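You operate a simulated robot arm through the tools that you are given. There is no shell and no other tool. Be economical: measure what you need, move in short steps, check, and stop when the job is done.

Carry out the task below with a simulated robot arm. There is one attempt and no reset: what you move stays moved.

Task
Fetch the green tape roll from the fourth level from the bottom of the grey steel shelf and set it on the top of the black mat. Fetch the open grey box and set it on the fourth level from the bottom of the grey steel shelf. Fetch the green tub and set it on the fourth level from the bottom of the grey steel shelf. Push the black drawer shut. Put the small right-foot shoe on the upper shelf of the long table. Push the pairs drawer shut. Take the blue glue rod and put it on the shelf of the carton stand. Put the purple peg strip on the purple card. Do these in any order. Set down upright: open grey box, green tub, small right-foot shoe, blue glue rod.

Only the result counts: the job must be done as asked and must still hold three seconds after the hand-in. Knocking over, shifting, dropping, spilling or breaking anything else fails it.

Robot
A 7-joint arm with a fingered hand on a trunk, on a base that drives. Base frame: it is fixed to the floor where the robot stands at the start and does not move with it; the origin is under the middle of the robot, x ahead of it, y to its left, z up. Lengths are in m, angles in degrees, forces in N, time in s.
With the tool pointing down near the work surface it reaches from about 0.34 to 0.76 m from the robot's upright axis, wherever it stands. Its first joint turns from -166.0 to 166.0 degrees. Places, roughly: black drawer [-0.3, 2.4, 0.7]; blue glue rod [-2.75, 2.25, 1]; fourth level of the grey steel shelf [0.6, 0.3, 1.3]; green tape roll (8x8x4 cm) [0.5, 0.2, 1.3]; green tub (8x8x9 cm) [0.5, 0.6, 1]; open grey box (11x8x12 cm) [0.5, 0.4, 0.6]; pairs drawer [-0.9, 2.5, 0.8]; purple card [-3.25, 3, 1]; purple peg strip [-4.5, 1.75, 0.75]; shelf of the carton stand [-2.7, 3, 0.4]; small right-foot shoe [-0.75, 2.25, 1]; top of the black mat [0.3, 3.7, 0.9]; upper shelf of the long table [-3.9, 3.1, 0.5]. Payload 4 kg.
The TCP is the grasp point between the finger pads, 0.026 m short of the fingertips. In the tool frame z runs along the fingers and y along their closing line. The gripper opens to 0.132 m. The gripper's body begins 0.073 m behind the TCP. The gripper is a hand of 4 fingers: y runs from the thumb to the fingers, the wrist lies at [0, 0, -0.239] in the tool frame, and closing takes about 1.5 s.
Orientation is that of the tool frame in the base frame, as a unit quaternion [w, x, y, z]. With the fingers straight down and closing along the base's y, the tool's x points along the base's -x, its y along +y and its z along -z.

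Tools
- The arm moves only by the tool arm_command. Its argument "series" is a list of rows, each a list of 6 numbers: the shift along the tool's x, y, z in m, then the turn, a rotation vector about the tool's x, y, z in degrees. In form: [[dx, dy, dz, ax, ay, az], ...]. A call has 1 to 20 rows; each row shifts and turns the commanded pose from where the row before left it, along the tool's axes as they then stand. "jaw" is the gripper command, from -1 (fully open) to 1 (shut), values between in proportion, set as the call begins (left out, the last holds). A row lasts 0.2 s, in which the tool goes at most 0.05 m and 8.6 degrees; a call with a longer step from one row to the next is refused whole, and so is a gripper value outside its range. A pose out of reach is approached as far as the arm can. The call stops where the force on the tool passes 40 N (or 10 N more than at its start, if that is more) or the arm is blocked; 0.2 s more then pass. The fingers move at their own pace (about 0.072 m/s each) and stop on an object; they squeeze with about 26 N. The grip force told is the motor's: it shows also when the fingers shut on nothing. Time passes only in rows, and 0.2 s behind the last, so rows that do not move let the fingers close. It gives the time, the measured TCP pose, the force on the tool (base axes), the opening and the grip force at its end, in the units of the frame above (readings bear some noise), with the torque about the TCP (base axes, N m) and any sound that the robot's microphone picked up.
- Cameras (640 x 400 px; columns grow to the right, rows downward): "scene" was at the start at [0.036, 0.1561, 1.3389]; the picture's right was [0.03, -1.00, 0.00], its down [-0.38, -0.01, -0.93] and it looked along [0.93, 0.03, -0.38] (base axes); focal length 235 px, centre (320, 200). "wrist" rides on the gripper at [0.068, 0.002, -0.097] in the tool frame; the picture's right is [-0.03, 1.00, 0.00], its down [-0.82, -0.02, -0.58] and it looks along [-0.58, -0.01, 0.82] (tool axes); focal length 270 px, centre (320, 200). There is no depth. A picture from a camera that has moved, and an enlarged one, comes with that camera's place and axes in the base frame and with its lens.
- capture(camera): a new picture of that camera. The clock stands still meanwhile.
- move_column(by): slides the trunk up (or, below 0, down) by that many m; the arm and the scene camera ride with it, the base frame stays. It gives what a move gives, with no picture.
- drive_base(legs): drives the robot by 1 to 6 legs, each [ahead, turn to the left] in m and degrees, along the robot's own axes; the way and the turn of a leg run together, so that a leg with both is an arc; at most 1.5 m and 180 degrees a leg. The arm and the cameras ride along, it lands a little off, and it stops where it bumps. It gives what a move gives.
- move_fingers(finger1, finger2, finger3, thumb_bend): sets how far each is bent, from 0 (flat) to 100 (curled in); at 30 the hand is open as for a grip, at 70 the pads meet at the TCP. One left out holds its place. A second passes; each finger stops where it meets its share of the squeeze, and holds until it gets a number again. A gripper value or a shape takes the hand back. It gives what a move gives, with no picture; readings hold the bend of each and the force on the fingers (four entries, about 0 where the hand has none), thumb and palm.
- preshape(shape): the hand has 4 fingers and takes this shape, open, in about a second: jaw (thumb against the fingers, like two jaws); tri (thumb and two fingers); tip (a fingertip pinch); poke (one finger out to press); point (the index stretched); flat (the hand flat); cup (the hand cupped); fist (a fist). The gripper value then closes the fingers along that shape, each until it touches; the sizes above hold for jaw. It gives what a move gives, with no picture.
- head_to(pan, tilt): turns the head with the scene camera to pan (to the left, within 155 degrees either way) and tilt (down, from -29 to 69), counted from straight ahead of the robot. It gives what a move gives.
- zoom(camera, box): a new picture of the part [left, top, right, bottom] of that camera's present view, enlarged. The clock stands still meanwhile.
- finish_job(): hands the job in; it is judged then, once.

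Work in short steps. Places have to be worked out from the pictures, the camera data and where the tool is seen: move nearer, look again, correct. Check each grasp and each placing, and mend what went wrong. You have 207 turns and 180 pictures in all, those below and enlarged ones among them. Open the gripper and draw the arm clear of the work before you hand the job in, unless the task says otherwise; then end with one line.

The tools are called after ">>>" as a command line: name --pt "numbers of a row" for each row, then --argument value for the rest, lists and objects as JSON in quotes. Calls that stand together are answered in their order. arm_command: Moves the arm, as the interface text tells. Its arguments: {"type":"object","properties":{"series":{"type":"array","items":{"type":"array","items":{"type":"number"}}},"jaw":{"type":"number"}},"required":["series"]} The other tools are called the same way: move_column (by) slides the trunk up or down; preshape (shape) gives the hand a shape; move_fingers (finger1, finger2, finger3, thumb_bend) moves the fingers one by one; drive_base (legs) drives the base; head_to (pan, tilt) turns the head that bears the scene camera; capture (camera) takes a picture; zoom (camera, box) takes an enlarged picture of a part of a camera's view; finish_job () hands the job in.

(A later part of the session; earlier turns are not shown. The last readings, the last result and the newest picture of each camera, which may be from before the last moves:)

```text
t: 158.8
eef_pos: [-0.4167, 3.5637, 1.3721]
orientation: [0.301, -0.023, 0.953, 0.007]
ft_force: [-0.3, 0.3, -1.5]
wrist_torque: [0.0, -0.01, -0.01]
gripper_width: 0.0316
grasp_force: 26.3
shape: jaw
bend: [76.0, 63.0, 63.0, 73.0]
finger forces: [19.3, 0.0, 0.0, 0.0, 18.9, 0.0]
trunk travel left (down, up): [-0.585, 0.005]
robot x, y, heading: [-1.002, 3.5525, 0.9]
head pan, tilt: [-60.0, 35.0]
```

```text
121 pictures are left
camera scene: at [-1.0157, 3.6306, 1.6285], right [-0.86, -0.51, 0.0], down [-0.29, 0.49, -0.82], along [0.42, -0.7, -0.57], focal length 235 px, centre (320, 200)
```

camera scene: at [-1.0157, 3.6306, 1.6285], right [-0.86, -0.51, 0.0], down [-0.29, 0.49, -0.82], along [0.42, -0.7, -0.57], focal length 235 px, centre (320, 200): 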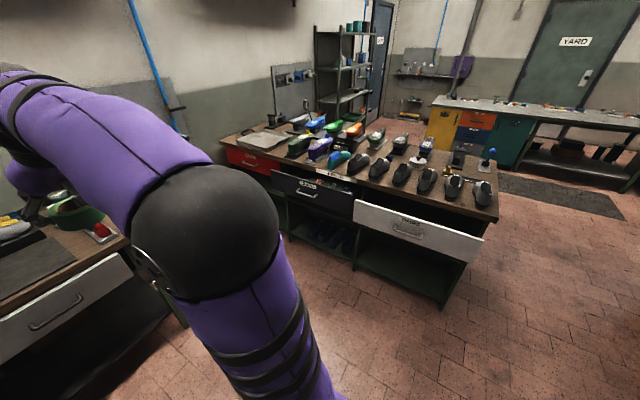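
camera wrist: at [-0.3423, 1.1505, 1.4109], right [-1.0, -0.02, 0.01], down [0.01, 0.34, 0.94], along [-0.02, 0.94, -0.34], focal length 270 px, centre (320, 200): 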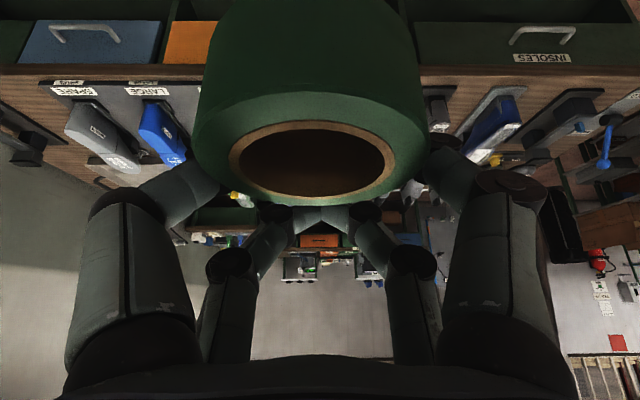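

Mat centre ≈ (0.26, 3.74). I drive forward 0.63 m, shift the arm left and lower the trunk to above the mat.

>>> drive_base --legs '[[0.63, -0.9]]'

>>> arm_command --pt "0 0.045 0 0 0 0" --pt "0 0.045 0 0 0 0" --pt "0 0.045 0 0 0 0" --pt "0 0.03 0 0 0 0" --pt "0 0 0 0 0 0"

>>> move_column --by -0.25

>>> head_to --pan 0 --tilt 35

>>> capture --camera "scene"

>>> capture --camera "wrist"

```text
t: 162.3
eef_pos: [0.2145, 3.5549, 1.3708]
orientation: [0.299, -0.013, 0.954, 0.004]
ft_force: [0.1, 0.1, -0.2]
wrist_torque: [0.0, -0.02, -0.01]
gripper_width: 0.0314
grasp_force: 26.1
shape: jaw
bend: [76.0, 63.0, 63.0, 73.0]
finger forces: [19.2, 0.0, 0.1, 0.0, 18.9, 0.0]
trunk travel left (down, up): [-0.585, 0.005]
robot x, y, heading: [-0.3704, 3.5582, -0.5]
head pan, tilt: [-60.0, 35.0]
```

```text
t: 163.5
eef_pos: [0.2102, 3.7208, 1.3705]
orientation: [0.301, -0.012, 0.954, 0.003]
ft_force: [-0.4, 0.1, -1.1]
wrist_torque: [0.01, -0.03, 0.0]
gripper_width: 0.0314
grasp_force: 25.8
shape: jaw
bend: [76.0, 63.0, 63.0, 73.0]
finger forces: [19.2, 0.0, 0.0, 0.0, 18.9, 0.0]
trunk travel left (down, up): [-0.585, 0.005]
robot x, y, heading: [-0.3674, 3.5574, -0.5]
head pan, tilt: [-60.0, 35.0]
```

```text
t: 166.1
eef_pos: [0.2096, 3.7206, 1.1208]
orientation: [0.3, -0.013, 0.954, 0.004]
ft_force: [0.3, -0.1, -1.0]
wrist_torque: [0.0, -0.02, 0.01]
gripper_width: 0.0315
grasp_force: 26.4
shape: jaw
bend: [76.0, 63.0, 63.0, 73.0]
finger forces: [19.2, 0.1, 0.1, 0.1, 19.0, 0.1]
trunk travel left (down, up): [-0.335, 0.255]
robot x, y, heading: [-0.3702, 3.5533, -0.4]
head pan, tilt: [-60.0, 35.0]
```

```text
t: 167.4
eef_pos: [0.2101, 3.72, 1.1203]
orientation: [0.301, -0.013, 0.954, 0.004]
ft_force: [-0.1, -0.1, -0.3]
wrist_torque: [-0.03, -0.01, 0.0]
gripper_width: 0.0312
grasp_force: 25.7
shape: jaw
bend: [76.0, 63.0, 63.0, 73.0]
finger forces: [19.2, 0.0, 0.0, 0.0, 19.1, 0.0]
trunk travel left (down, up): [-0.335, 0.255]
robot x, y, heading: [-0.3731, 3.5578, -0.3]
head pan, tilt: [0.0, 35.0]
```

```text
120 pictures are left
camera scene: at [-0.3385, 3.7096, 1.3785], right [-0.01, -1.0, 0.0], down [-0.57, 0.0, -0.82], along [0.82, -0.01, -0.57], focal length 235 px, centre (320, 200)
```

scene: 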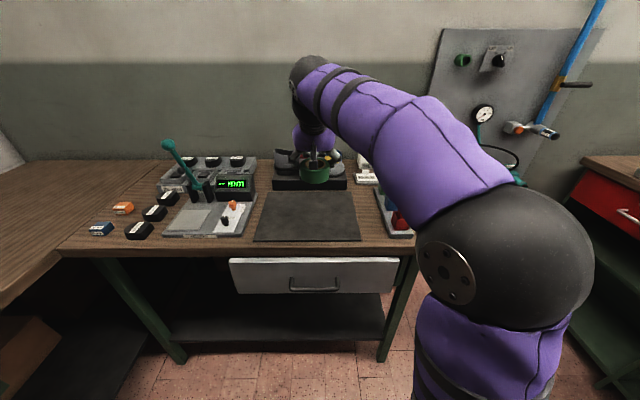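

```text
119 pictures are left
camera wrist: at [0.0983, 3.7185, 1.1602], right [-0.01, 1.0, 0.01], down [0.34, -0.01, 0.94], along [0.94, 0.01, -0.34], focal length 270 px, centre (320, 200)
```

wrist: 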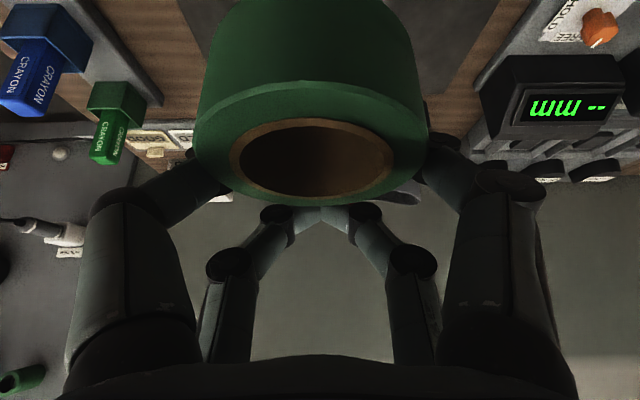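

Mat spans x 0.145–0.395, y ≈3.6–3.9; the roll is level with its bottom ≈4.9 cm below TCP. I shift forward and lower by trunk.

>>> arm_command --pt "-0.033 0.011 0.023 0 0 0" --pt "-0.033 0.011 0.023 0 0 0" --pt "0 0 0 0 0 0"

>>> move_column --by -0.14

>>> capture --camera "scene"

>>> capture --camera "wrist"

```text
t: 168.2
eef_pos: [0.2906, 3.7454, 1.1212]
orientation: [0.301, -0.013, 0.954, 0.003]
ft_force: [0.7, -0.5, -0.2]
wrist_torque: [-0.01, -0.02, 0.04]
gripper_width: 0.0312
grasp_force: 25.3
shape: jaw
bend: [76.0, 63.0, 63.0, 73.0]
finger forces: [19.2, 0.0, 0.0, 0.0, 18.9, 0.0]
trunk travel left (down, up): [-0.335, 0.255]
robot x, y, heading: [-0.3719, 3.5546, -0.4]
head pan, tilt: [0.0, 35.0]
```

```text
t: 169.8
eef_pos: [0.2886, 3.7447, 0.9809]
orientation: [0.301, -0.012, 0.954, 0.004]
ft_force: [0.0, 0.9, -0.2]
wrist_torque: [0.01, 0.0, -0.02]
gripper_width: 0.0313
grasp_force: 26.2
shape: jaw
bend: [76.0, 63.0, 63.0, 73.0]
finger forces: [19.3, 0.1, 0.1, 0.1, 18.9, 0.1]
trunk travel left (down, up): [-0.195, 0.395]
robot x, y, heading: [-0.3696, 3.5597, -0.2]
head pan, tilt: [0.0, 35.0]
```

```text
118 pictures are left
camera scene: at [-0.3385, 3.7097, 1.2385], right [-0.01, -1.0, 0.0], down [-0.57, 0.0, -0.82], along [0.82, -0.01, -0.57], focal length 235 px, centre (320, 200)
```

scene: 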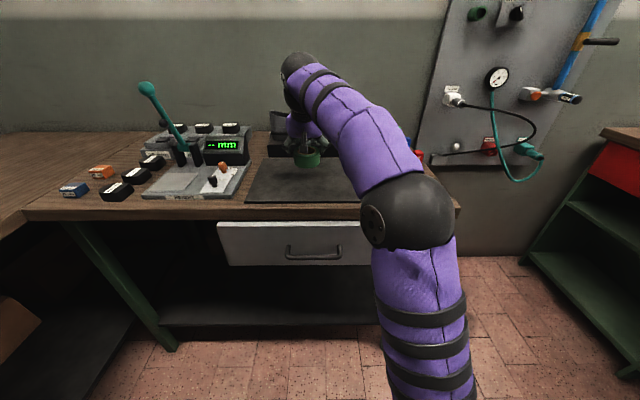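

```text
117 pictures are left
camera wrist: at [0.1776, 3.7425, 1.0211], right [-0.01, 1.0, 0.01], down [0.34, -0.01, 0.94], along [0.94, 0.01, -0.34], focal length 270 px, centre (320, 200)
```

wrist: 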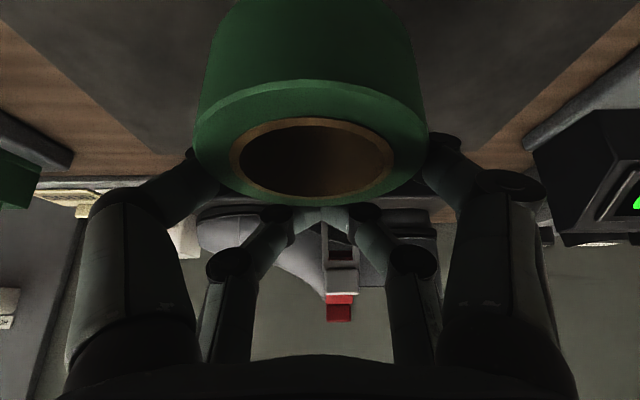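

Mat top likely ≈0.876–0.9. I lower 2.5 cm, then in small steps until contact.

>>> arm_command --pt "0.0086 0 0.0123 0 0 0" --pt "0.0057 0 0.0082 0 0 0" --pt "0 0 0 0 0 0"

>>> arm_command --pt "0.0029 0 0.0041 0 0 0" --pt "0.0029 0 0.0041 0 0 0" --pt "0 0 0 0 0 0"

>>> arm_command --pt "0.0029 0 0.0041 0 0 0" --pt "0.0017 0 0.0024 0 0 0" --pt "0 0 0 0 0 0"

>>> capture --camera "wrist"

```text
t: 170.6
eef_pos: [0.2886, 3.7443, 0.9551]
orientation: [0.3, -0.013, 0.954, 0.004]
ft_force: [0.0, 1.5, -1.5]
wrist_torque: [0.01, -0.04, 0.0]
gripper_width: 0.0311
grasp_force: 24.9
shape: jaw
bend: [76.0, 63.0, 63.0, 73.0]
finger forces: [19.1, 0.0, 0.1, 0.1, 18.9, 0.1]
trunk travel left (down, up): [-0.195, 0.395]
robot x, y, heading: [-0.3734, 3.5534, -0.6]
head pan, tilt: [0.0, 35.0]
```

```text
t: 171.4
eef_pos: [0.2886, 3.7448, 0.9458]
orientation: [0.3, -0.012, 0.954, 0.003]
ft_force: [0.5, -0.7, -0.3]
wrist_torque: [-0.02, -0.04, 0.01]
gripper_width: 0.0314
grasp_force: 26.1
shape: jaw
bend: [76.0, 63.0, 63.0, 73.0]
finger forces: [19.2, 0.0, 0.0, 0.0, 18.8, 0.0]
trunk travel left (down, up): [-0.195, 0.395]
robot x, y, heading: [-0.3744, 3.5584, -0.3]
head pan, tilt: [0.0, 35.0]
```

```text
t: 172.2
eef_pos: [0.2883, 3.7449, 0.9381]
orientation: [0.301, -0.012, 0.954, 0.004]
ft_force: [-0.5, 0.0, -1.9]
wrist_torque: [-0.03, -0.04, 0.02]
gripper_width: 0.0312
grasp_force: 26.1
shape: jaw
bend: [76.0, 63.0, 63.0, 73.0]
finger forces: [19.2, 0.0, 0.1, 0.0, 19.0, 0.1]
trunk travel left (down, up): [-0.195, 0.395]
robot x, y, heading: [-0.3707, 3.5522, -0.1]
head pan, tilt: [0.0, 35.0]
```

```text
116 pictures are left
camera wrist: at [0.1773, 3.7425, 0.9777], right [-0.01, 1.0, 0.01], down [0.34, -0.01, 0.94], along [0.94, 0.01, -0.34], focal length 270 px, centre (320, 200)
```

wrist: 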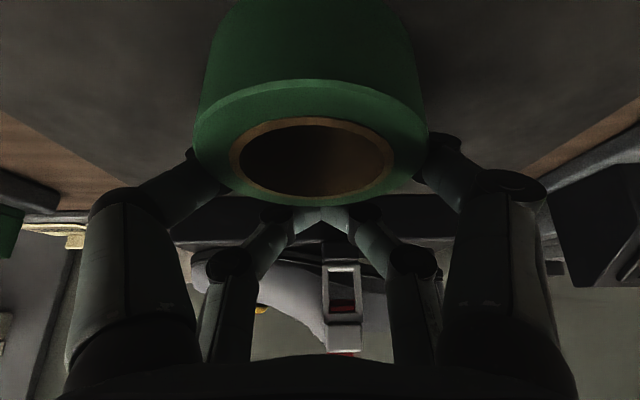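

Still no contact; continue in small steps.

>>> arm_command --pt "0.0029 0 0.0041 0 0 0" --pt "0.0017 0 0.0024 0 0 0" --pt "0 0 0 0 0 0"

>>> arm_command --pt "0.0017 0 0.0024 0 0 0" --pt "0.0017 0 0.0024 0 0 0" --pt "0 0 0 0 0 0"

>>> arm_command --pt "0.0017 0 0.0024 0 0 0" --pt "0.0012 0 0.0016 0 0 0" --pt "0 0 0 0 0 0"

```text
t: 173.0
eef_pos: [0.2897, 3.7454, 0.93]
orientation: [0.301, -0.013, 0.953, 0.004]
ft_force: [0.6, 0.3, -1.1]
wrist_torque: [-0.01, -0.04, -0.02]
gripper_width: 0.0314
grasp_force: 26.4
shape: jaw
bend: [76.0, 63.0, 63.0, 73.0]
finger forces: [19.2, 0.1, 0.0, 0.0, 18.9, 0.0]
trunk travel left (down, up): [-0.195, 0.395]
robot x, y, heading: [-0.3708, 3.5602, -0.2]
head pan, tilt: [0.0, 35.0]
```

```text
t: 173.8
eef_pos: [0.2898, 3.7437, 0.9235]
orientation: [0.301, -0.013, 0.954, 0.005]
ft_force: [0.2, 0.0, 0.3]
wrist_torque: [-0.02, -0.01, 0.0]
gripper_width: 0.0314
grasp_force: 26.0
shape: jaw
bend: [76.0, 63.0, 63.0, 73.0]
finger forces: [19.2, 0.0, 0.1, 0.0, 18.8, 0.1]
trunk travel left (down, up): [-0.195, 0.395]
robot x, y, heading: [-0.3698, 3.5546, -0.4]
head pan, tilt: [0.0, 35.0]
```

```text
t: 174.6
eef_pos: [0.2894, 3.7447, 0.9217]
orientation: [0.303, -0.012, 0.953, 0.004]
ft_force: [2.5, 1.4, 13.3]
wrist_torque: [-0.11, 0.05, -0.16]
gripper_width: 0.0312
grasp_force: 25.6
shape: jaw
bend: [76.0, 63.0, 63.0, 73.0]
finger forces: [26.8, 0.0, 0.1, 0.0, 25.3, 0.0]
trunk travel left (down, up): [-0.195, 0.395]
robot x, y, heading: [-0.3729, 3.5584, -0.2]
head pan, tilt: [0.0, 35.0]
```

Contact at z≈0.922. Release and rise.

>>> arm_command --pt "0 0 0 0 0 0" --pt "0 0 0 0 0 0" --pt "0 0 0 0 0 0" --pt "0 0 0 0 0 0" --pt "0 0 0 0 0 0" --pt "0 0 0 0 0 0" --pt "0 0 0 0 0 0" --jaw -1

>>> arm_command --pt "-0.0172 0 -0.0246 0 0 0" --pt "-0.023 0 -0.0328 0 0 0" --pt "-0.023 0 -0.0328 0 0 0" --pt "0 0 0 0 0 0"

>>> capture --camera "wrist"

>>> capture --camera "scene"

```text
t: 175.3
eef_pos: [0.2916, 3.7403, 0.9226]
orientation: [0.303, -0.01, 0.953, 0.001]
ft_force: [0.1, -0.4, -0.6]
wrist_torque: [0.0, 0.03, 0.04]
gripper_width: 0.1319
grasp_force: 0.1
shape: jaw
bend: [30.0, 30.0, 30.0, 30.0]
finger forces: [0.0, 0.1, 0.0, 0.1, 0.0, 0.0]
trunk travel left (down, up): [-0.195, 0.395]
robot x, y, heading: [-0.3699, 3.5542, -0.3]
head pan, tilt: [0.0, 35.0]
stopped in row 3: the force on the tool passed its limit at 41 N (the readings are from after the stop); the commanded pose is now the measured one
```

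```text
t: 176.3
eef_pos: [0.2894, 3.7422, 1.0319]
orientation: [0.303, -0.01, 0.953, 0.001]
ft_force: [-0.6, -0.2, 0.0]
wrist_torque: [-0.01, 0.01, 0.01]
gripper_width: 0.1319
grasp_force: 0.2
shape: jaw
bend: [30.0, 30.0, 30.0, 30.0]
finger forces: [0.1, 0.1, 0.1, 0.0, 0.1, 0.0]
trunk travel left (down, up): [-0.195, 0.395]
robot x, y, heading: [-0.372, 3.5587, -0.3]
head pan, tilt: [0.0, 35.0]
```

```text
115 pictures are left
camera wrist: at [0.1773, 3.7399, 1.0717], right [0.0, 1.0, 0.01], down [0.33, -0.01, 0.94], along [0.94, 0.0, -0.33], focal length 270 px, centre (320, 200)
```

wrist: 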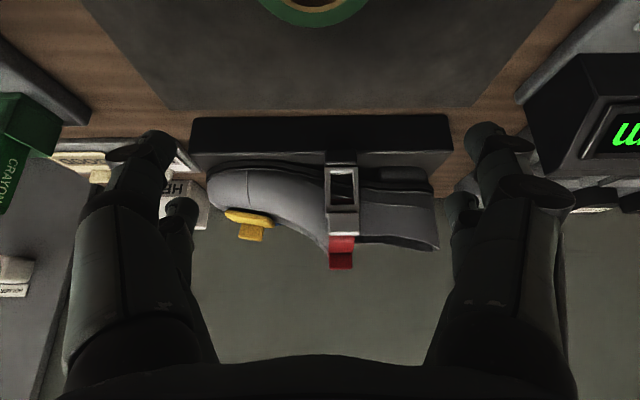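

```text
114 pictures are left
camera scene: at [-0.3388, 3.7097, 1.2385], right [-0.01, -1.0, 0.0], down [-0.57, 0.0, -0.82], along [0.82, -0.01, -0.57], focal length 235 px, centre (320, 200)
```

scene: 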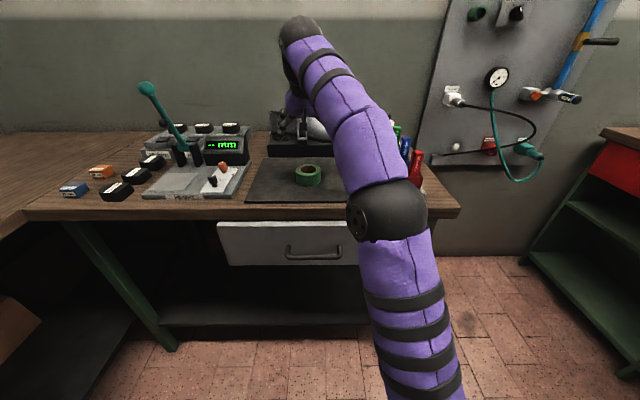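

Roll is on the mat. I raise the trunk, back off, and turn to face the drawers on the back of the bench.

>>> move_column --by 0.25

>>> drive_base --legs '[[-0.35, 0], [0, -90]]'

>>> head_to --pan 0 --tilt 35

>>> capture --camera "scene"

>>> capture --camera "wrist"

```text
t: 178.9
eef_pos: [0.289, 3.7406, 1.2836]
orientation: [0.305, -0.011, 0.952, 0.003]
ft_force: [0.0, -0.7, -0.4]
wrist_torque: [-0.04, 0.0, -0.01]
gripper_width: 0.1319
grasp_force: 0.1
shape: jaw
bend: [30.0, 30.0, 30.0, 30.0]
finger forces: [0.0, 0.0, 0.1, 0.0, 0.0, 0.0]
trunk travel left (down, up): [-0.445, 0.145]
robot x, y, heading: [-0.3679, 3.5547, -0.4]
head pan, tilt: [0.0, 35.0]
```

```text
t: 185.4
eef_pos: [-0.5315, 2.8974, 1.2821]
orientation: [0.217, 0.665, 0.682, -0.213]
ft_force: [-0.9, -0.1, -0.6]
wrist_torque: [0.01, 0.01, 0.0]
gripper_width: 0.132
grasp_force: 0.0
shape: jaw
bend: [30.0, 30.0, 30.0, 30.0]
finger forces: [0.0, 0.0, 0.1, 0.0, 0.0, 0.0]
trunk travel left (down, up): [-0.445, 0.145]
robot x, y, heading: [-0.7162, 3.5584, -90.0]
head pan, tilt: [0.0, 35.0]
```

```text
t: 186.0
eef_pos: [-0.5322, 2.8994, 1.2825]
orientation: [0.217, 0.665, 0.682, -0.212]
ft_force: [-0.1, 0.1, -0.6]
wrist_torque: [-0.01, -0.02, -0.04]
gripper_width: 0.1317
grasp_force: 0.1
shape: jaw
bend: [30.0, 30.0, 30.0, 30.0]
finger forces: [0.1, 0.0, 0.0, 0.1, 0.0, 0.0]
trunk travel left (down, up): [-0.445, 0.145]
robot x, y, heading: [-0.7181, 3.5563, -90.0]
head pan, tilt: [0.0, 35.0]
```

```text
113 pictures are left
camera scene: at [-0.5633, 3.5306, 1.4885], right [-1.0, 0.0, 0.0], down [0.0, 0.57, -0.82], along [0.0, -0.82, -0.57], focal length 235 px, centre (320, 200)
```

scene: 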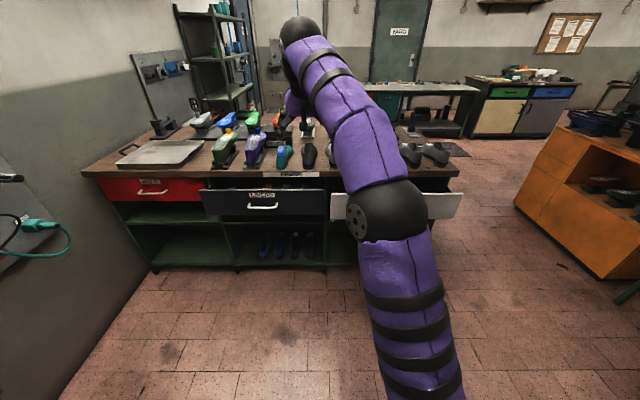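

```text
112 pictures are left
camera wrist: at [-0.5325, 3.01, 1.3217], right [1.0, 0.0, 0.01], down [-0.01, -0.33, 0.94], along [0.01, -0.94, -0.33], focal length 270 px, centre (320, 200)
```

wrist: 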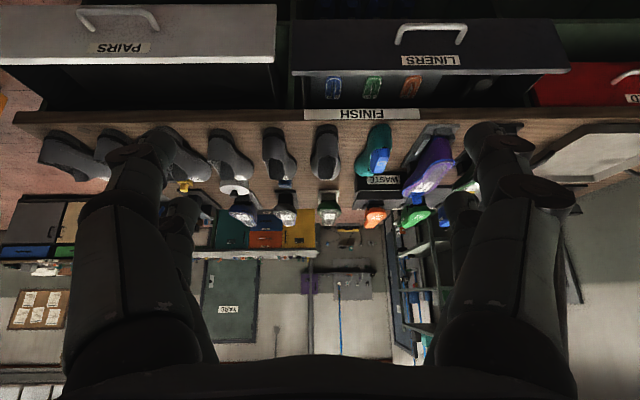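

Handles: LINERS (black) ≈ (-0.27, 2.56, 0.77), PAIRS ≈ (-0.94, 2.60, 0.77). I make a fist, lower the trunk, and pitch the tool to horizontal for pushing.

>>> preshape --shape "fist"

>>> move_column --by -0.4

>>> arm_command --pt "0 0 0 0 -7.8 0" --pt "0 0 0 0 -7.8 0" --pt "0 0 0 0 -7.8 0" --pt "0 0 0 0 -7.8 0" --pt "0 0 0 0 -7.8 0" --pt "0 0 0 0 -7.8 0" --pt "0 0 0 0 -7.8 0" --pt "0 0 0 0 0 0"

>>> capture --camera "scene"

>>> capture --camera "wrist"

```text
t: 186.9
eef_pos: [-0.5312, 2.8994, 1.2833]
orientation: [0.218, 0.665, 0.682, -0.212]
ft_force: [0.3, 0.2, -0.6]
wrist_torque: [-0.03, 0.0, 0.05]
gripper_width: 0.0
grasp_force: 0.0
shape: fist
bend: [100.0, 100.0, 100.0, 53.0]
finger forces: [0.0, 0.0, 0.0, 0.0, 0.0, 0.0]
trunk travel left (down, up): [-0.445, 0.145]
robot x, y, heading: [-0.7191, 3.5581, -89.9]
head pan, tilt: [0.0, 35.0]
```

```text
t: 190.7
eef_pos: [-0.5313, 2.8993, 0.8818]
orientation: [0.217, 0.665, 0.682, -0.213]
ft_force: [-0.2, 0.1, -0.2]
wrist_torque: [0.02, 0.0, -0.03]
gripper_width: 0.0
grasp_force: 0.1
shape: fist
bend: [100.0, 100.0, 100.0, 53.0]
finger forces: [0.1, 0.0, 0.0, 0.0, 0.0, 0.0]
trunk travel left (down, up): [-0.045, 0.545]
robot x, y, heading: [-0.7207, 3.5575, -90.2]
head pan, tilt: [0.0, 35.0]
```

```text
t: 192.5
eef_pos: [-0.5311, 2.8991, 0.8817]
orientation: [0.506, 0.493, 0.507, -0.493]
ft_force: [0.0, 0.0, -0.2]
wrist_torque: [0.01, -0.02, 0.01]
gripper_width: 0.0001
grasp_force: 0.1
shape: fist
bend: [100.0, 100.0, 100.0, 53.0]
finger forces: [0.0, 0.0, 0.1, 0.0, 0.1, 0.1]
trunk travel left (down, up): [-0.045, 0.545]
robot x, y, heading: [-0.7196, 3.5608, -89.9]
head pan, tilt: [0.0, 35.0]
```

```text
111 pictures are left
camera scene: at [-0.5633, 3.5307, 1.0885], right [-1.0, 0.0, 0.0], down [0.0, 0.57, -0.82], along [0.0, -0.82, -0.57], focal length 235 px, centre (320, 200)
```

scene: 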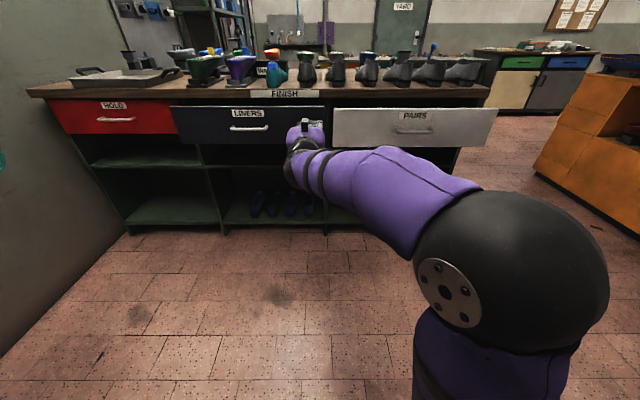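

```text
110 pictures are left
camera wrist: at [-0.5322, 2.9953, 0.8137], right [1.0, 0.03, 0.02], down [-0.03, 0.58, 0.82], along [0.01, -0.82, 0.58], focal length 270 px, centre (320, 200)
```

wrist: 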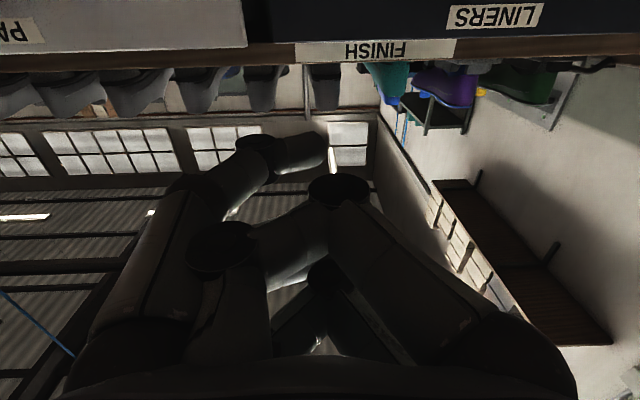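

LINERS handle confirmed ≈ (-0.273, 2.563, 0.778). I align the fist with it, staying back for now.

>>> arm_command --pt "0.018 0.043 0 0 0 0" --pt "0.018 0.043 0 0 0 0" --pt "0.018 0.043 0 0 0 0" --pt "0.018 0.043 0 0 0 0" --pt "0.018 0.043 0 0 0 0" --pt "0.018 0.043 0 0 0 0" --pt "0 0 0 0 0 0"

>>> drive_base --legs '[[0.2, 0]]'

>>> head_to --pan 15 --tilt 35

>>> capture --camera "scene"

```text
t: 194.1
eef_pos: [-0.2723, 2.9073, 0.7734]
orientation: [0.506, 0.494, 0.507, -0.494]
ft_force: [0.0, -0.6, 0.0]
wrist_torque: [-0.01, -0.04, 0.01]
gripper_width: 0.0
grasp_force: 0.0
shape: fist
bend: [100.0, 100.0, 100.0, 53.0]
finger forces: [0.0, 0.1, 0.0, 0.1, 0.0, 0.0]
trunk travel left (down, up): [-0.045, 0.545]
robot x, y, heading: [-0.7219, 3.561, -89.8]
head pan, tilt: [0.0, 35.0]
```

```text
t: 195.7
eef_pos: [-0.2732, 2.7071, 0.7744]
orientation: [0.506, 0.493, 0.507, -0.493]
ft_force: [0.0, -0.3, 0.0]
wrist_torque: [0.01, 0.02, 0.01]
gripper_width: 0.0
grasp_force: 0.0
shape: fist
bend: [100.0, 100.0, 100.0, 53.0]
finger forces: [0.1, 0.1, 0.0, 0.0, 0.0, 0.1]
trunk travel left (down, up): [-0.045, 0.545]
robot x, y, heading: [-0.7216, 3.3586, -90.1]
head pan, tilt: [0.0, 35.0]
```

```text
t: 196.5
eef_pos: [-0.2733, 2.7074, 0.7738]
orientation: [0.506, 0.493, 0.507, -0.494]
ft_force: [0.3, -0.4, -0.4]
wrist_torque: [0.02, 0.0, -0.03]
gripper_width: 0.0002
grasp_force: 0.1
shape: fist
bend: [100.0, 100.0, 100.0, 53.0]
finger forces: [0.0, 0.1, 0.0, 0.1, 0.0, 0.0]
trunk travel left (down, up): [-0.045, 0.545]
robot x, y, heading: [-0.722, 3.3636, -90.0]
head pan, tilt: [15.0, 35.0]
```

```text
109 pictures are left
camera scene: at [-0.5408, 3.3344, 1.0885], right [-0.97, -0.26, 0.0], down [-0.15, 0.55, -0.82], along [0.21, -0.79, -0.57], focal length 235 px, centre (320, 200)
```

scene: 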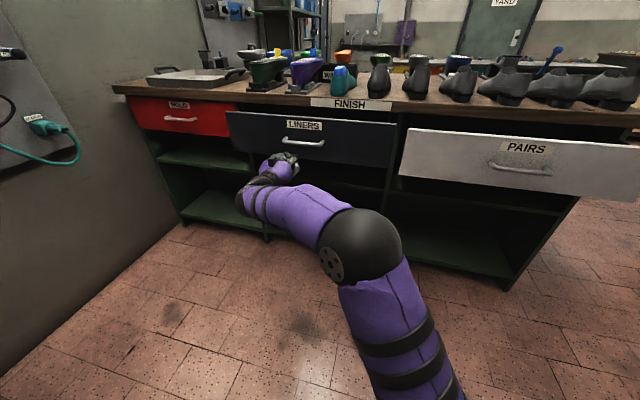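

Fist is lined up with the handle. I push along -y in slow steps.

>>> arm_command --pt "0 0 0.02 0 0 0" --pt "0 0 0.02 0 0 0" --pt "0 0 0.02 0 0 0" --pt "0 0 0.015 0 0 0" --pt "0 0 0.015 0 0 0" --pt "0 0 0.015 0 0 0" --pt "0 0 0.015 0 0 0" --pt "0 0 0.015 0 0 0" --pt "0 0 0 0 0 0"

>>> capture --camera "scene"

```text
t: 198.5
eef_pos: [-0.2689, 2.5731, 0.7738]
orientation: [0.506, 0.493, 0.507, -0.493]
ft_force: [-0.7, -0.9, 0.8]
wrist_torque: [0.02, 0.04, 0.02]
gripper_width: 0.0
grasp_force: 0.0
shape: fist
bend: [100.0, 100.0, 100.0, 53.0]
finger forces: [0.0, 0.0, 0.1, 0.0, 0.0, 0.0]
trunk travel left (down, up): [-0.045, 0.545]
robot x, y, heading: [-0.7182, 3.3576, -89.9]
head pan, tilt: [15.0, 35.0]
```

```text
108 pictures are left
camera scene: at [-0.5407, 3.3344, 1.0885], right [-0.97, -0.26, 0.0], down [-0.15, 0.55, -0.82], along [0.21, -0.79, -0.57], focal length 235 px, centre (320, 200)
```

scene: 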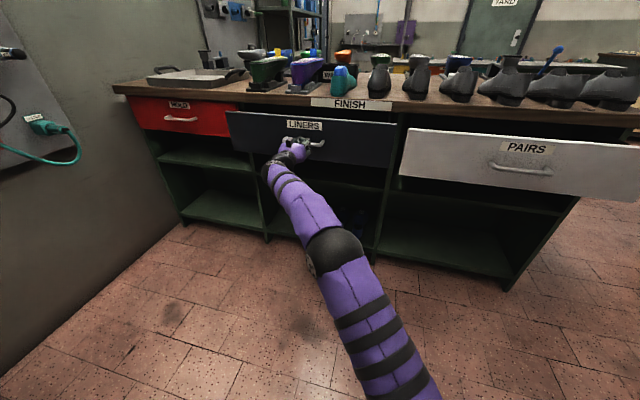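

Near contact; the arm is nearly extended so I move the base up 0.1 while retracting the arm first, then push with the arm.

>>> arm_command --pt "0 0 -0.045 0 0 0" --pt "0 0 -0.045 0 0 0" --pt "0 0 -0.045 0 0 0" --pt "0 0 0 0 0 0"

>>> drive_base --legs '[[0.13, 0]]'

>>> arm_command --pt "0 0 0.015 0 0 0" --pt "0 0 0.015 0 0 0" --pt "0 0 0.015 0 0 0" --pt "0 0 0.015 0 0 0" --pt "0 0 0.015 0 0 0" --pt "0 0 0.015 0 0 0" --pt "0 0 0.015 0 0 0" --pt "0 0 0 0 0 0"

>>> capture --camera "scene"

```text
t: 199.5
eef_pos: [-0.2736, 2.7079, 0.7742]
orientation: [0.506, 0.493, 0.507, -0.494]
ft_force: [0.3, 0.8, 0.3]
wrist_torque: [-0.01, -0.03, 0.02]
gripper_width: 0.0003
grasp_force: 0.2
shape: fist
bend: [100.0, 100.0, 100.0, 53.0]
finger forces: [0.0, 0.0, 0.0, 0.0, 0.0, 0.0]
trunk travel left (down, up): [-0.045, 0.545]
robot x, y, heading: [-0.7198, 3.3591, -90.1]
head pan, tilt: [15.0, 35.0]
```

```text
t: 200.8
eef_pos: [-0.2731, 2.5784, 0.7744]
orientation: [0.506, 0.493, 0.507, -0.493]
ft_force: [0.2, -0.1, -0.4]
wrist_torque: [-0.05, 0.03, -0.01]
gripper_width: 0.0
grasp_force: 0.0
shape: fist
bend: [100.0, 100.0, 100.0, 53.0]
finger forces: [0.0, 0.0, 0.0, 0.1, 0.0, 0.0]
trunk travel left (down, up): [-0.045, 0.545]
robot x, y, heading: [-0.7196, 3.2293, -89.9]
head pan, tilt: [15.0, 35.0]
```

```text
t: 202.6
eef_pos: [-0.2697, 2.4736, 0.774]
orientation: [0.506, 0.494, 0.506, -0.494]
ft_force: [-0.1, 0.3, 1.0]
wrist_torque: [-0.03, 0.01, 0.0]
gripper_width: 0.0002
grasp_force: 0.1
shape: fist
bend: [100.0, 100.0, 100.0, 53.0]
finger forces: [0.0, 0.0, 0.0, 0.0, 0.1, 0.0]
trunk travel left (down, up): [-0.045, 0.545]
robot x, y, heading: [-0.7186, 3.2316, -90.3]
head pan, tilt: [15.0, 35.0]
```

```text
107 pictures are left
camera scene: at [-0.5409, 3.2051, 1.0885], right [-0.97, -0.26, 0.0], down [-0.15, 0.55, -0.82], along [0.21, -0.79, -0.57], focal length 235 px, centre (320, 200)
```

scene: 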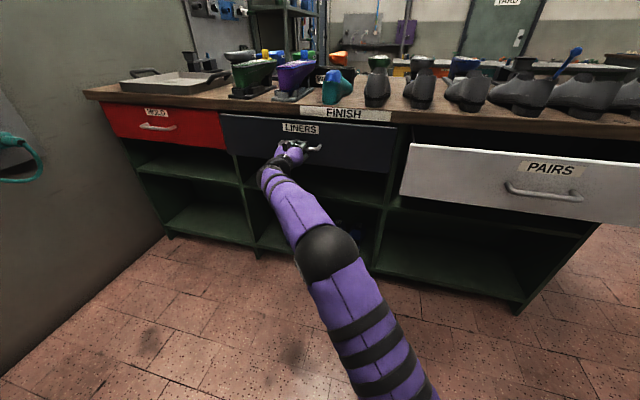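

The drawer seems to be moving with little friction. I push further until resistance.

>>> arm_command --pt "0 0 0.01 0 0 0" --pt "0 0 0.01 0 0 0" --pt "0 0 0.01 0 0 0" --pt "0 0 0 0 0 0"

>>> zoom --camera "scene" --box '[90, 70, 420, 276]'

```text
t: 203.6
eef_pos: [-0.2702, 2.4425, 0.7742]
orientation: [0.505, 0.493, 0.507, -0.494]
ft_force: [-0.1, 0.0, 0.7]
wrist_torque: [-0.02, -0.02, -0.04]
gripper_width: 0.0001
grasp_force: 0.0
shape: fist
bend: [100.0, 100.0, 100.0, 53.0]
finger forces: [0.0, 0.1, 0.1, 0.0, 0.0, 0.0]
trunk travel left (down, up): [-0.045, 0.545]
robot x, y, heading: [-0.7257, 3.2296, -90.1]
head pan, tilt: [15.0, 35.0]
```

```text
1.94 times, centred on (255, 173) of scene
camera zoom: at [-0.5409, 3.2051, 1.0885], right [-0.97, -0.26, 0.0], down [-0.15, 0.55, -0.82], along [0.21, -0.79, -0.57], focal length 456 px, centre (446, 252)
```

zoom: 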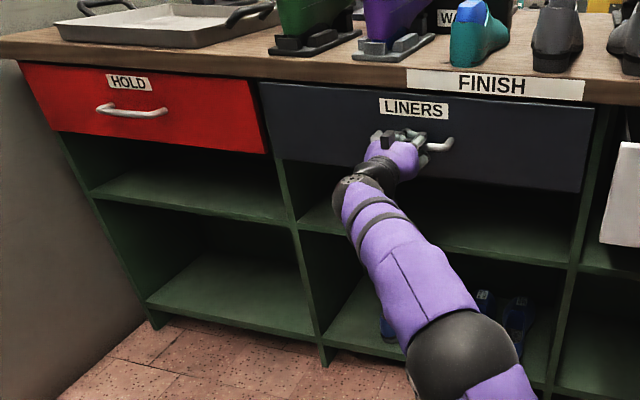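

Almost flush with the red drawer; push a little more until force rises.

>>> arm_command --pt "0 0 0.006 0 0 0" --pt "0 0 0.006 0 0 0" --pt "0 0 0.006 0 0 0" --pt "0 0 0 0 0 0"

>>> zoom --camera "scene" --box '[90, 70, 420, 276]'

```text
t: 204.6
eef_pos: [-0.2682, 2.426, 0.7751]
orientation: [0.506, 0.493, 0.507, -0.494]
ft_force: [-4.5, 13.1, -0.2]
wrist_torque: [0.24, 0.08, -0.11]
gripper_width: 0.0
grasp_force: 0.0
shape: fist
bend: [100.0, 100.0, 100.0, 56.0]
finger forces: [0.1, 0.0, 0.0, 0.0, 13.6, 0.0]
trunk travel left (down, up): [-0.045, 0.545]
robot x, y, heading: [-0.7191, 3.2311, -90.0]
head pan, tilt: [15.0, 35.0]
```

```text
1.94 times, centred on (255, 173) of scene
camera zoom: at [-0.5411, 3.2061, 1.0885], right [-0.97, -0.26, 0.0], down [-0.15, 0.55, -0.82], along [0.21, -0.79, -0.57], focal length 456 px, centre (446, 252)
```

zoom: 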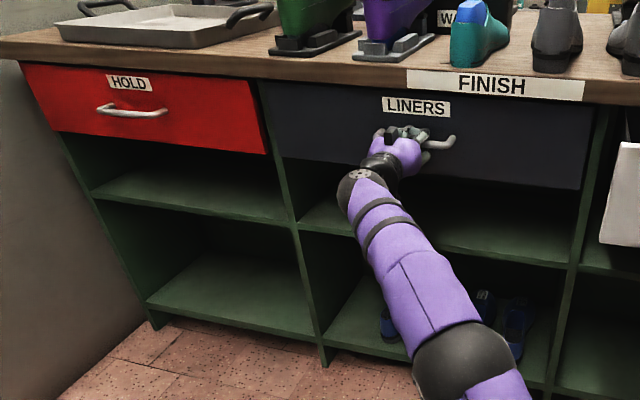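

Resistance of 13 N now. I push one more bit to make sure it is fully home.

>>> arm_command --pt "0 0 0.006 0 0 0" --pt "0 0 0.006 0 0 0" --pt "0 0 0 0 0 0"

>>> arm_command --pt "0 0 -0.045 0 0 0" --pt "0 0 -0.045 0 0 0" --pt "0 0 -0.045 0 0 0" --pt "0 0 -0.045 0 0 0" --pt "0 0 0 0 0 0"

>>> zoom --camera "scene" --box '[90, 70, 420, 276]'

```text
t: 205.0
eef_pos: [-0.2669, 2.4208, 0.7758]
orientation: [0.507, 0.494, 0.506, -0.493]
ft_force: [-6.5, 23.1, -2.0]
wrist_torque: [0.46, 0.09, -0.07]
gripper_width: 0.0
grasp_force: 0.0
shape: fist
bend: [100.0, 100.0, 100.0, 61.0]
finger forces: [0.1, 0.1, 0.1, 0.0, 23.5, 0.0]
trunk travel left (down, up): [-0.045, 0.545]
robot x, y, heading: [-0.7192, 3.2325, -90.2]
head pan, tilt: [15.0, 35.0]
stopped in row 2: the force on the tool passed its limit at 53 N (the readings are from after the stop); the commanded pose is now the measured one
```

```text
t: 206.2
eef_pos: [-0.2732, 2.6009, 0.7742]
orientation: [0.506, 0.494, 0.506, -0.494]
ft_force: [0.0, 0.1, 0.0]
wrist_torque: [-0.01, 0.01, -0.02]
gripper_width: 0.0
grasp_force: 0.0
shape: fist
bend: [100.0, 100.0, 100.0, 53.0]
finger forces: [0.1, 0.0, 0.0, 0.0, 0.1, 0.0]
trunk travel left (down, up): [-0.045, 0.545]
robot x, y, heading: [-0.7202, 3.2273, -90.2]
head pan, tilt: [15.0, 35.0]
```

```text
1.94 times, centred on (255, 173) of scene
camera zoom: at [-0.5409, 3.2054, 1.0885], right [-0.97, -0.26, 0.0], down [-0.15, 0.55, -0.82], along [0.21, -0.79, -0.57], focal length 456 px, centre (446, 252)
```

zoom: 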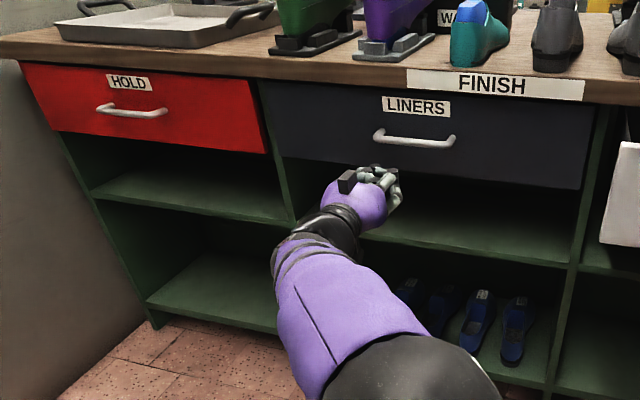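

LINERS is shut. Back off 0.2 m and swing the fist over to the PAIRS handle at x≈-0.945.

>>> drive_base --legs '[[-0.2, 0]]'

>>> arm_command --pt "0 -0.045 0 0 0 0" --pt "0 -0.045 0 0 0 0" --pt "0 -0.045 0 0 0 0" --pt "0 -0.045 0 0 0 0" --pt "0 -0.045 0 0 0 0" --pt "0 -0.045 0 0 0 0" --pt "0 -0.045 0 0 0 0" --pt "0 -0.045 0 0 0 0" --pt "0 -0.045 0 0 0 0" --pt "0 -0.045 0 0 0 0" --pt "0 -0.045 0 0 0 0" --pt "0 -0.045 0 0 0 0" --pt "0 -0.045 0 0 0 0" --pt "0 -0.045 0 0 0 0" --pt "0 -0.042 0 0 0 0" --pt "0 0 0 0 0 0"

>>> head_to --pan -10 --tilt 35

>>> capture --camera "scene"

```text
t: 207.8
eef_pos: [-0.2723, 2.7975, 0.7738]
orientation: [0.505, 0.495, 0.506, -0.493]
ft_force: [0.8, 0.4, 0.1]
wrist_torque: [-0.03, 0.04, -0.01]
gripper_width: 0.0
grasp_force: 0.1
shape: fist
bend: [100.0, 100.0, 100.0, 53.0]
finger forces: [0.0, 0.0, 0.0, 0.0, 0.0, 0.0]
trunk travel left (down, up): [-0.045, 0.545]
robot x, y, heading: [-0.7179, 3.4271, -90.0]
head pan, tilt: [15.0, 35.0]
```

```text
t: 211.2
eef_pos: [-0.9462, 2.7834, 0.7738]
orientation: [0.506, 0.494, 0.507, -0.493]
ft_force: [0.8, 0.4, 0.1]
wrist_torque: [0.02, 0.03, 0.01]
gripper_width: 0.0
grasp_force: 0.1
shape: fist
bend: [100.0, 100.0, 100.0, 53.0]
finger forces: [0.0, 0.0, 0.0, 0.1, 0.0, 0.1]
out of reach, approached as far as the arm can: row 9
trunk travel left (down, up): [-0.045, 0.545]
robot x, y, heading: [-0.7187, 3.4248, -90.3]
head pan, tilt: [15.0, 35.0]
```

```text
t: 212.1
eef_pos: [-0.9464, 2.7819, 0.7729]
orientation: [0.506, 0.494, 0.507, -0.493]
ft_force: [0.0, 0.8, 0.6]
wrist_torque: [-0.02, -0.03, -0.03]
gripper_width: 0.0002
grasp_force: 0.0
shape: fist
bend: [100.0, 100.0, 100.0, 53.0]
finger forces: [0.0, 0.0, 0.1, 0.1, 0.0, 0.0]
trunk travel left (down, up): [-0.045, 0.545]
robot x, y, heading: [-0.7238, 3.4315, -89.9]
head pan, tilt: [-10.0, 35.0]
```

```text
103 pictures are left
camera scene: at [-0.5789, 3.4024, 1.0885], right [-0.98, 0.17, 0.0], down [0.1, 0.56, -0.82], along [-0.14, -0.81, -0.57], focal length 235 px, centre (320, 200)
```

scene: 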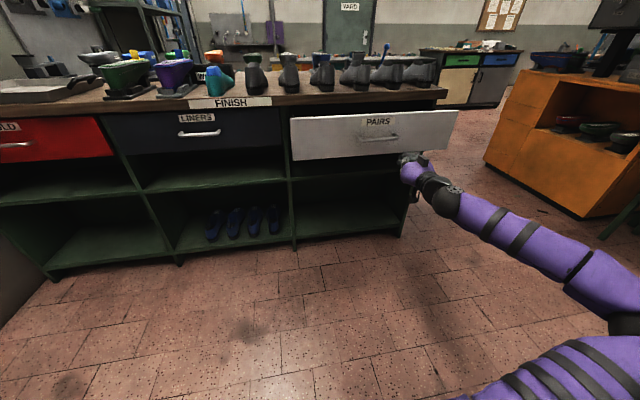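

Aligned with the PAIRS handle (x≈-0.94, y≈2.59). Drive up 0.17 m, then push with the arm.

>>> drive_base --legs '[[0.17, 0]]'

>>> arm_command --pt "0 0 0.015 0 0 0" --pt "0 0 0.015 0 0 0" --pt "0 0 0.015 0 0 0" --pt "0 0 0.015 0 0 0" --pt "0 0 0.015 0 0 0" --pt "0 0 0.015 0 0 0" --pt "0 0 0.015 0 0 0" --pt "0 0 0.015 0 0 0" --pt "0 0 0.015 0 0 0" --pt "0 0 0.015 0 0 0" --pt "0 0 0 0 0 0"

>>> capture --camera "scene"

```text
t: 213.6
eef_pos: [-0.947, 2.6125, 0.7738]
orientation: [0.506, 0.494, 0.507, -0.493]
ft_force: [0.6, -0.2, 0.7]
wrist_torque: [0.0, -0.02, -0.02]
gripper_width: 0.0
grasp_force: 0.1
shape: fist
bend: [100.0, 100.0, 100.0, 53.0]
finger forces: [0.0, 0.1, 0.1, 0.0, 0.0, 0.0]
trunk travel left (down, up): [-0.045, 0.545]
robot x, y, heading: [-0.7222, 3.2595, -90.2]
head pan, tilt: [-10.0, 35.0]
```

```text
t: 216.0
eef_pos: [-0.9445, 2.4623, 0.7742]
orientation: [0.506, 0.495, 0.507, -0.493]
ft_force: [0.4, 0.8, 0.6]
wrist_torque: [0.02, -0.02, 0.02]
gripper_width: 0.0003
grasp_force: 0.1
shape: fist
bend: [100.0, 100.0, 100.0, 53.0]
finger forces: [0.0, 0.1, 0.1, 0.0, 0.0, 0.0]
trunk travel left (down, up): [-0.045, 0.545]
robot x, y, heading: [-0.7195, 3.2572, -90.1]
head pan, tilt: [-10.0, 35.0]
```

```text
102 pictures are left
camera scene: at [-0.5792, 3.2318, 1.0885], right [-0.98, 0.18, 0.0], down [0.1, 0.56, -0.82], along [-0.14, -0.81, -0.57], focal length 235 px, centre (320, 200)
```

scene: 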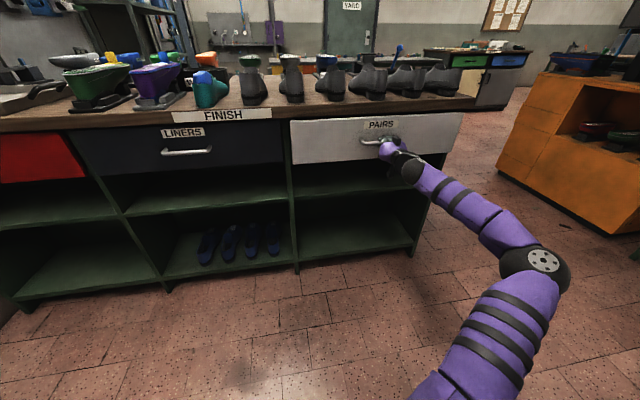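

It's moving in smoothly; push on until resistance.

>>> arm_command --pt "0 0 0.01 0 0 0" --pt "0 0 0.01 0 0 0" --pt "0 0 0.006 0 0 0" --pt "0 0 0.006 0 0 0" --pt "0 0 0.006 0 0 0" --pt "0 0 0.006 0 0 0" --pt "0 0 0 0 0 0"

>>> arm_command --pt "0 0 -0.045 0 0 0" --pt "0 0 -0.045 0 0 0" --pt "0 0 -0.045 0 0 0" --pt "0 0 0 0 0 0"

>>> capture --camera "scene"

```text
t: 217.6
eef_pos: [-0.9435, 2.4214, 0.7738]
orientation: [0.505, 0.495, 0.505, -0.495]
ft_force: [-8.9, 26.3, -2.5]
wrist_torque: [0.45, 0.17, -0.04]
gripper_width: 0.0
grasp_force: 0.0
shape: fist
bend: [100.0, 100.0, 100.0, 61.0]
finger forces: [0.0, 0.1, 0.0, 0.1, 25.0, 0.0]
trunk travel left (down, up): [-0.045, 0.545]
robot x, y, heading: [-0.7184, 3.2576, -90.0]
head pan, tilt: [-10.0, 35.0]
```

```text
t: 218.6
eef_pos: [-0.9458, 2.5544, 0.7737]
orientation: [0.506, 0.494, 0.507, -0.493]
ft_force: [-0.3, -0.1, 0.6]
wrist_torque: [-0.01, -0.01, 0.03]
gripper_width: 0.0001
grasp_force: 0.1
shape: fist
bend: [100.0, 100.0, 100.0, 53.0]
finger forces: [0.0, 0.0, 0.1, 0.0, 0.1, 0.0]
trunk travel left (down, up): [-0.045, 0.545]
robot x, y, heading: [-0.7201, 3.2587, -90.2]
head pan, tilt: [-10.0, 35.0]
```

```text
101 pictures are left
camera scene: at [-0.5793, 3.2319, 1.0885], right [-0.98, 0.18, 0.0], down [0.1, 0.56, -0.82], along [-0.14, -0.81, -0.57], focal length 235 px, centre (320, 200)
```

scene: 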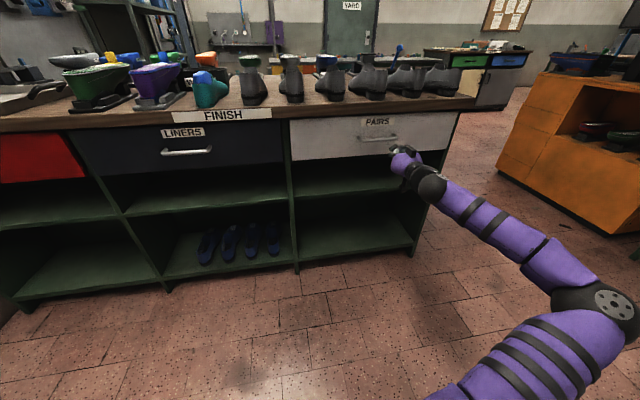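

Both drawers are shut. Now the shoes: I raise the trunk and look down at the row.

>>> move_column --by 0.4

>>> head_to --pan -5 --tilt 40

>>> capture --camera "scene"

>>> zoom --camera "scene" --box '[200, 60, 480, 235]'

```text
t: 222.4
eef_pos: [-0.9456, 2.5543, 1.1738]
orientation: [0.506, 0.494, 0.506, -0.494]
ft_force: [0.0, 0.1, -0.7]
wrist_torque: [0.01, 0.02, -0.02]
gripper_width: 0.0002
grasp_force: 0.1
shape: fist
bend: [100.0, 100.0, 100.0, 53.0]
finger forces: [0.1, 0.1, 0.0, 0.0, 0.0, 0.1]
trunk travel left (down, up): [-0.445, 0.145]
robot x, y, heading: [-0.7196, 3.2596, -90.2]
head pan, tilt: [-10.0, 35.0]
```

```text
t: 223.1
eef_pos: [-0.9456, 2.5545, 1.1729]
orientation: [0.506, 0.495, 0.506, -0.493]
ft_force: [-0.1, 0.0, -1.1]
wrist_torque: [-0.04, 0.0, 0.02]
gripper_width: 0.0002
grasp_force: 0.0
shape: fist
bend: [100.0, 100.0, 100.0, 53.0]
finger forces: [0.0, 0.0, 0.0, 0.0, 0.1, 0.0]
trunk travel left (down, up): [-0.445, 0.145]
robot x, y, heading: [-0.7195, 3.2594, -89.8]
head pan, tilt: [-5.0, 40.0]
```

```text
100 pictures are left
camera scene: at [-0.5714, 3.2338, 1.481], right [-1.0, 0.09, 0.0], down [0.06, 0.64, -0.77], along [-0.07, -0.76, -0.64], focal length 235 px, centre (320, 200)
```

scene: 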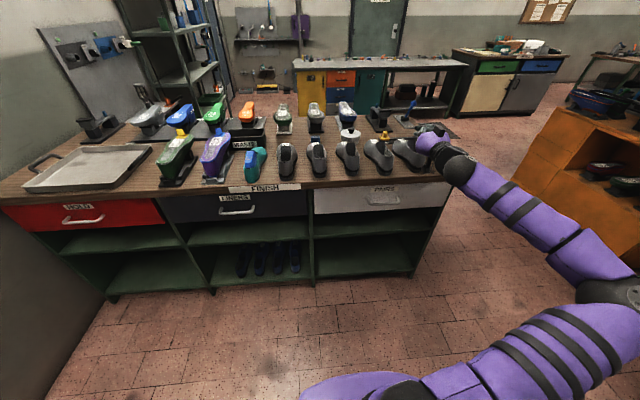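

```text
2.29 times, centred on (340, 148) of scene
camera zoom: at [-0.5714, 3.2338, 1.481], right [-1.0, 0.09, 0.0], down [0.06, 0.64, -0.77], along [-0.07, -0.76, -0.64], focal length 537 px, centre (274, 320)
```

zoom: 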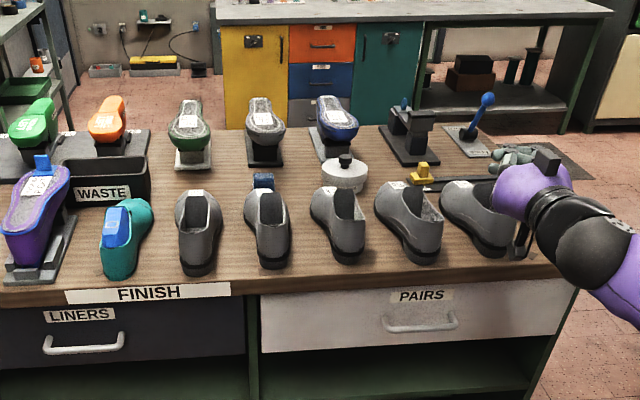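

I zoom closer to compare sizes and left/right shapes of the grey shoes.

>>> zoom --camera "scene" --box '[260, 120, 360, 190]'

>>> zoom --camera "scene" --box '[330, 120, 430, 190]'

```text
5.71 times, centred on (310, 155) of scene
camera zoom: at [-0.5714, 3.2338, 1.481], right [-1.0, 0.09, 0.0], down [0.06, 0.64, -0.77], along [-0.07, -0.76, -0.64], focal length 1342 px, centre (377, 457)
```

zoom: 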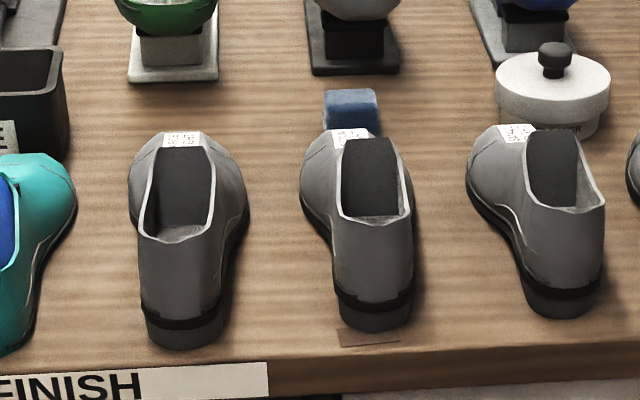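

```text
5.71 times, centred on (380, 155) of scene
camera zoom: at [-0.5714, 3.2338, 1.481], right [-1.0, 0.09, 0.0], down [0.06, 0.64, -0.77], along [-0.07, -0.76, -0.64], focal length 1342 px, centre (-23, 457)
```

zoom: 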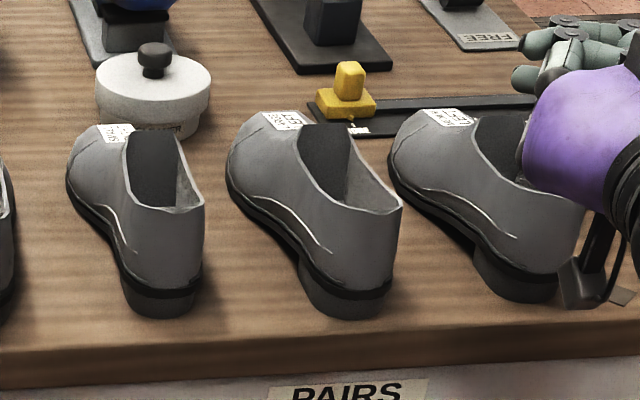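

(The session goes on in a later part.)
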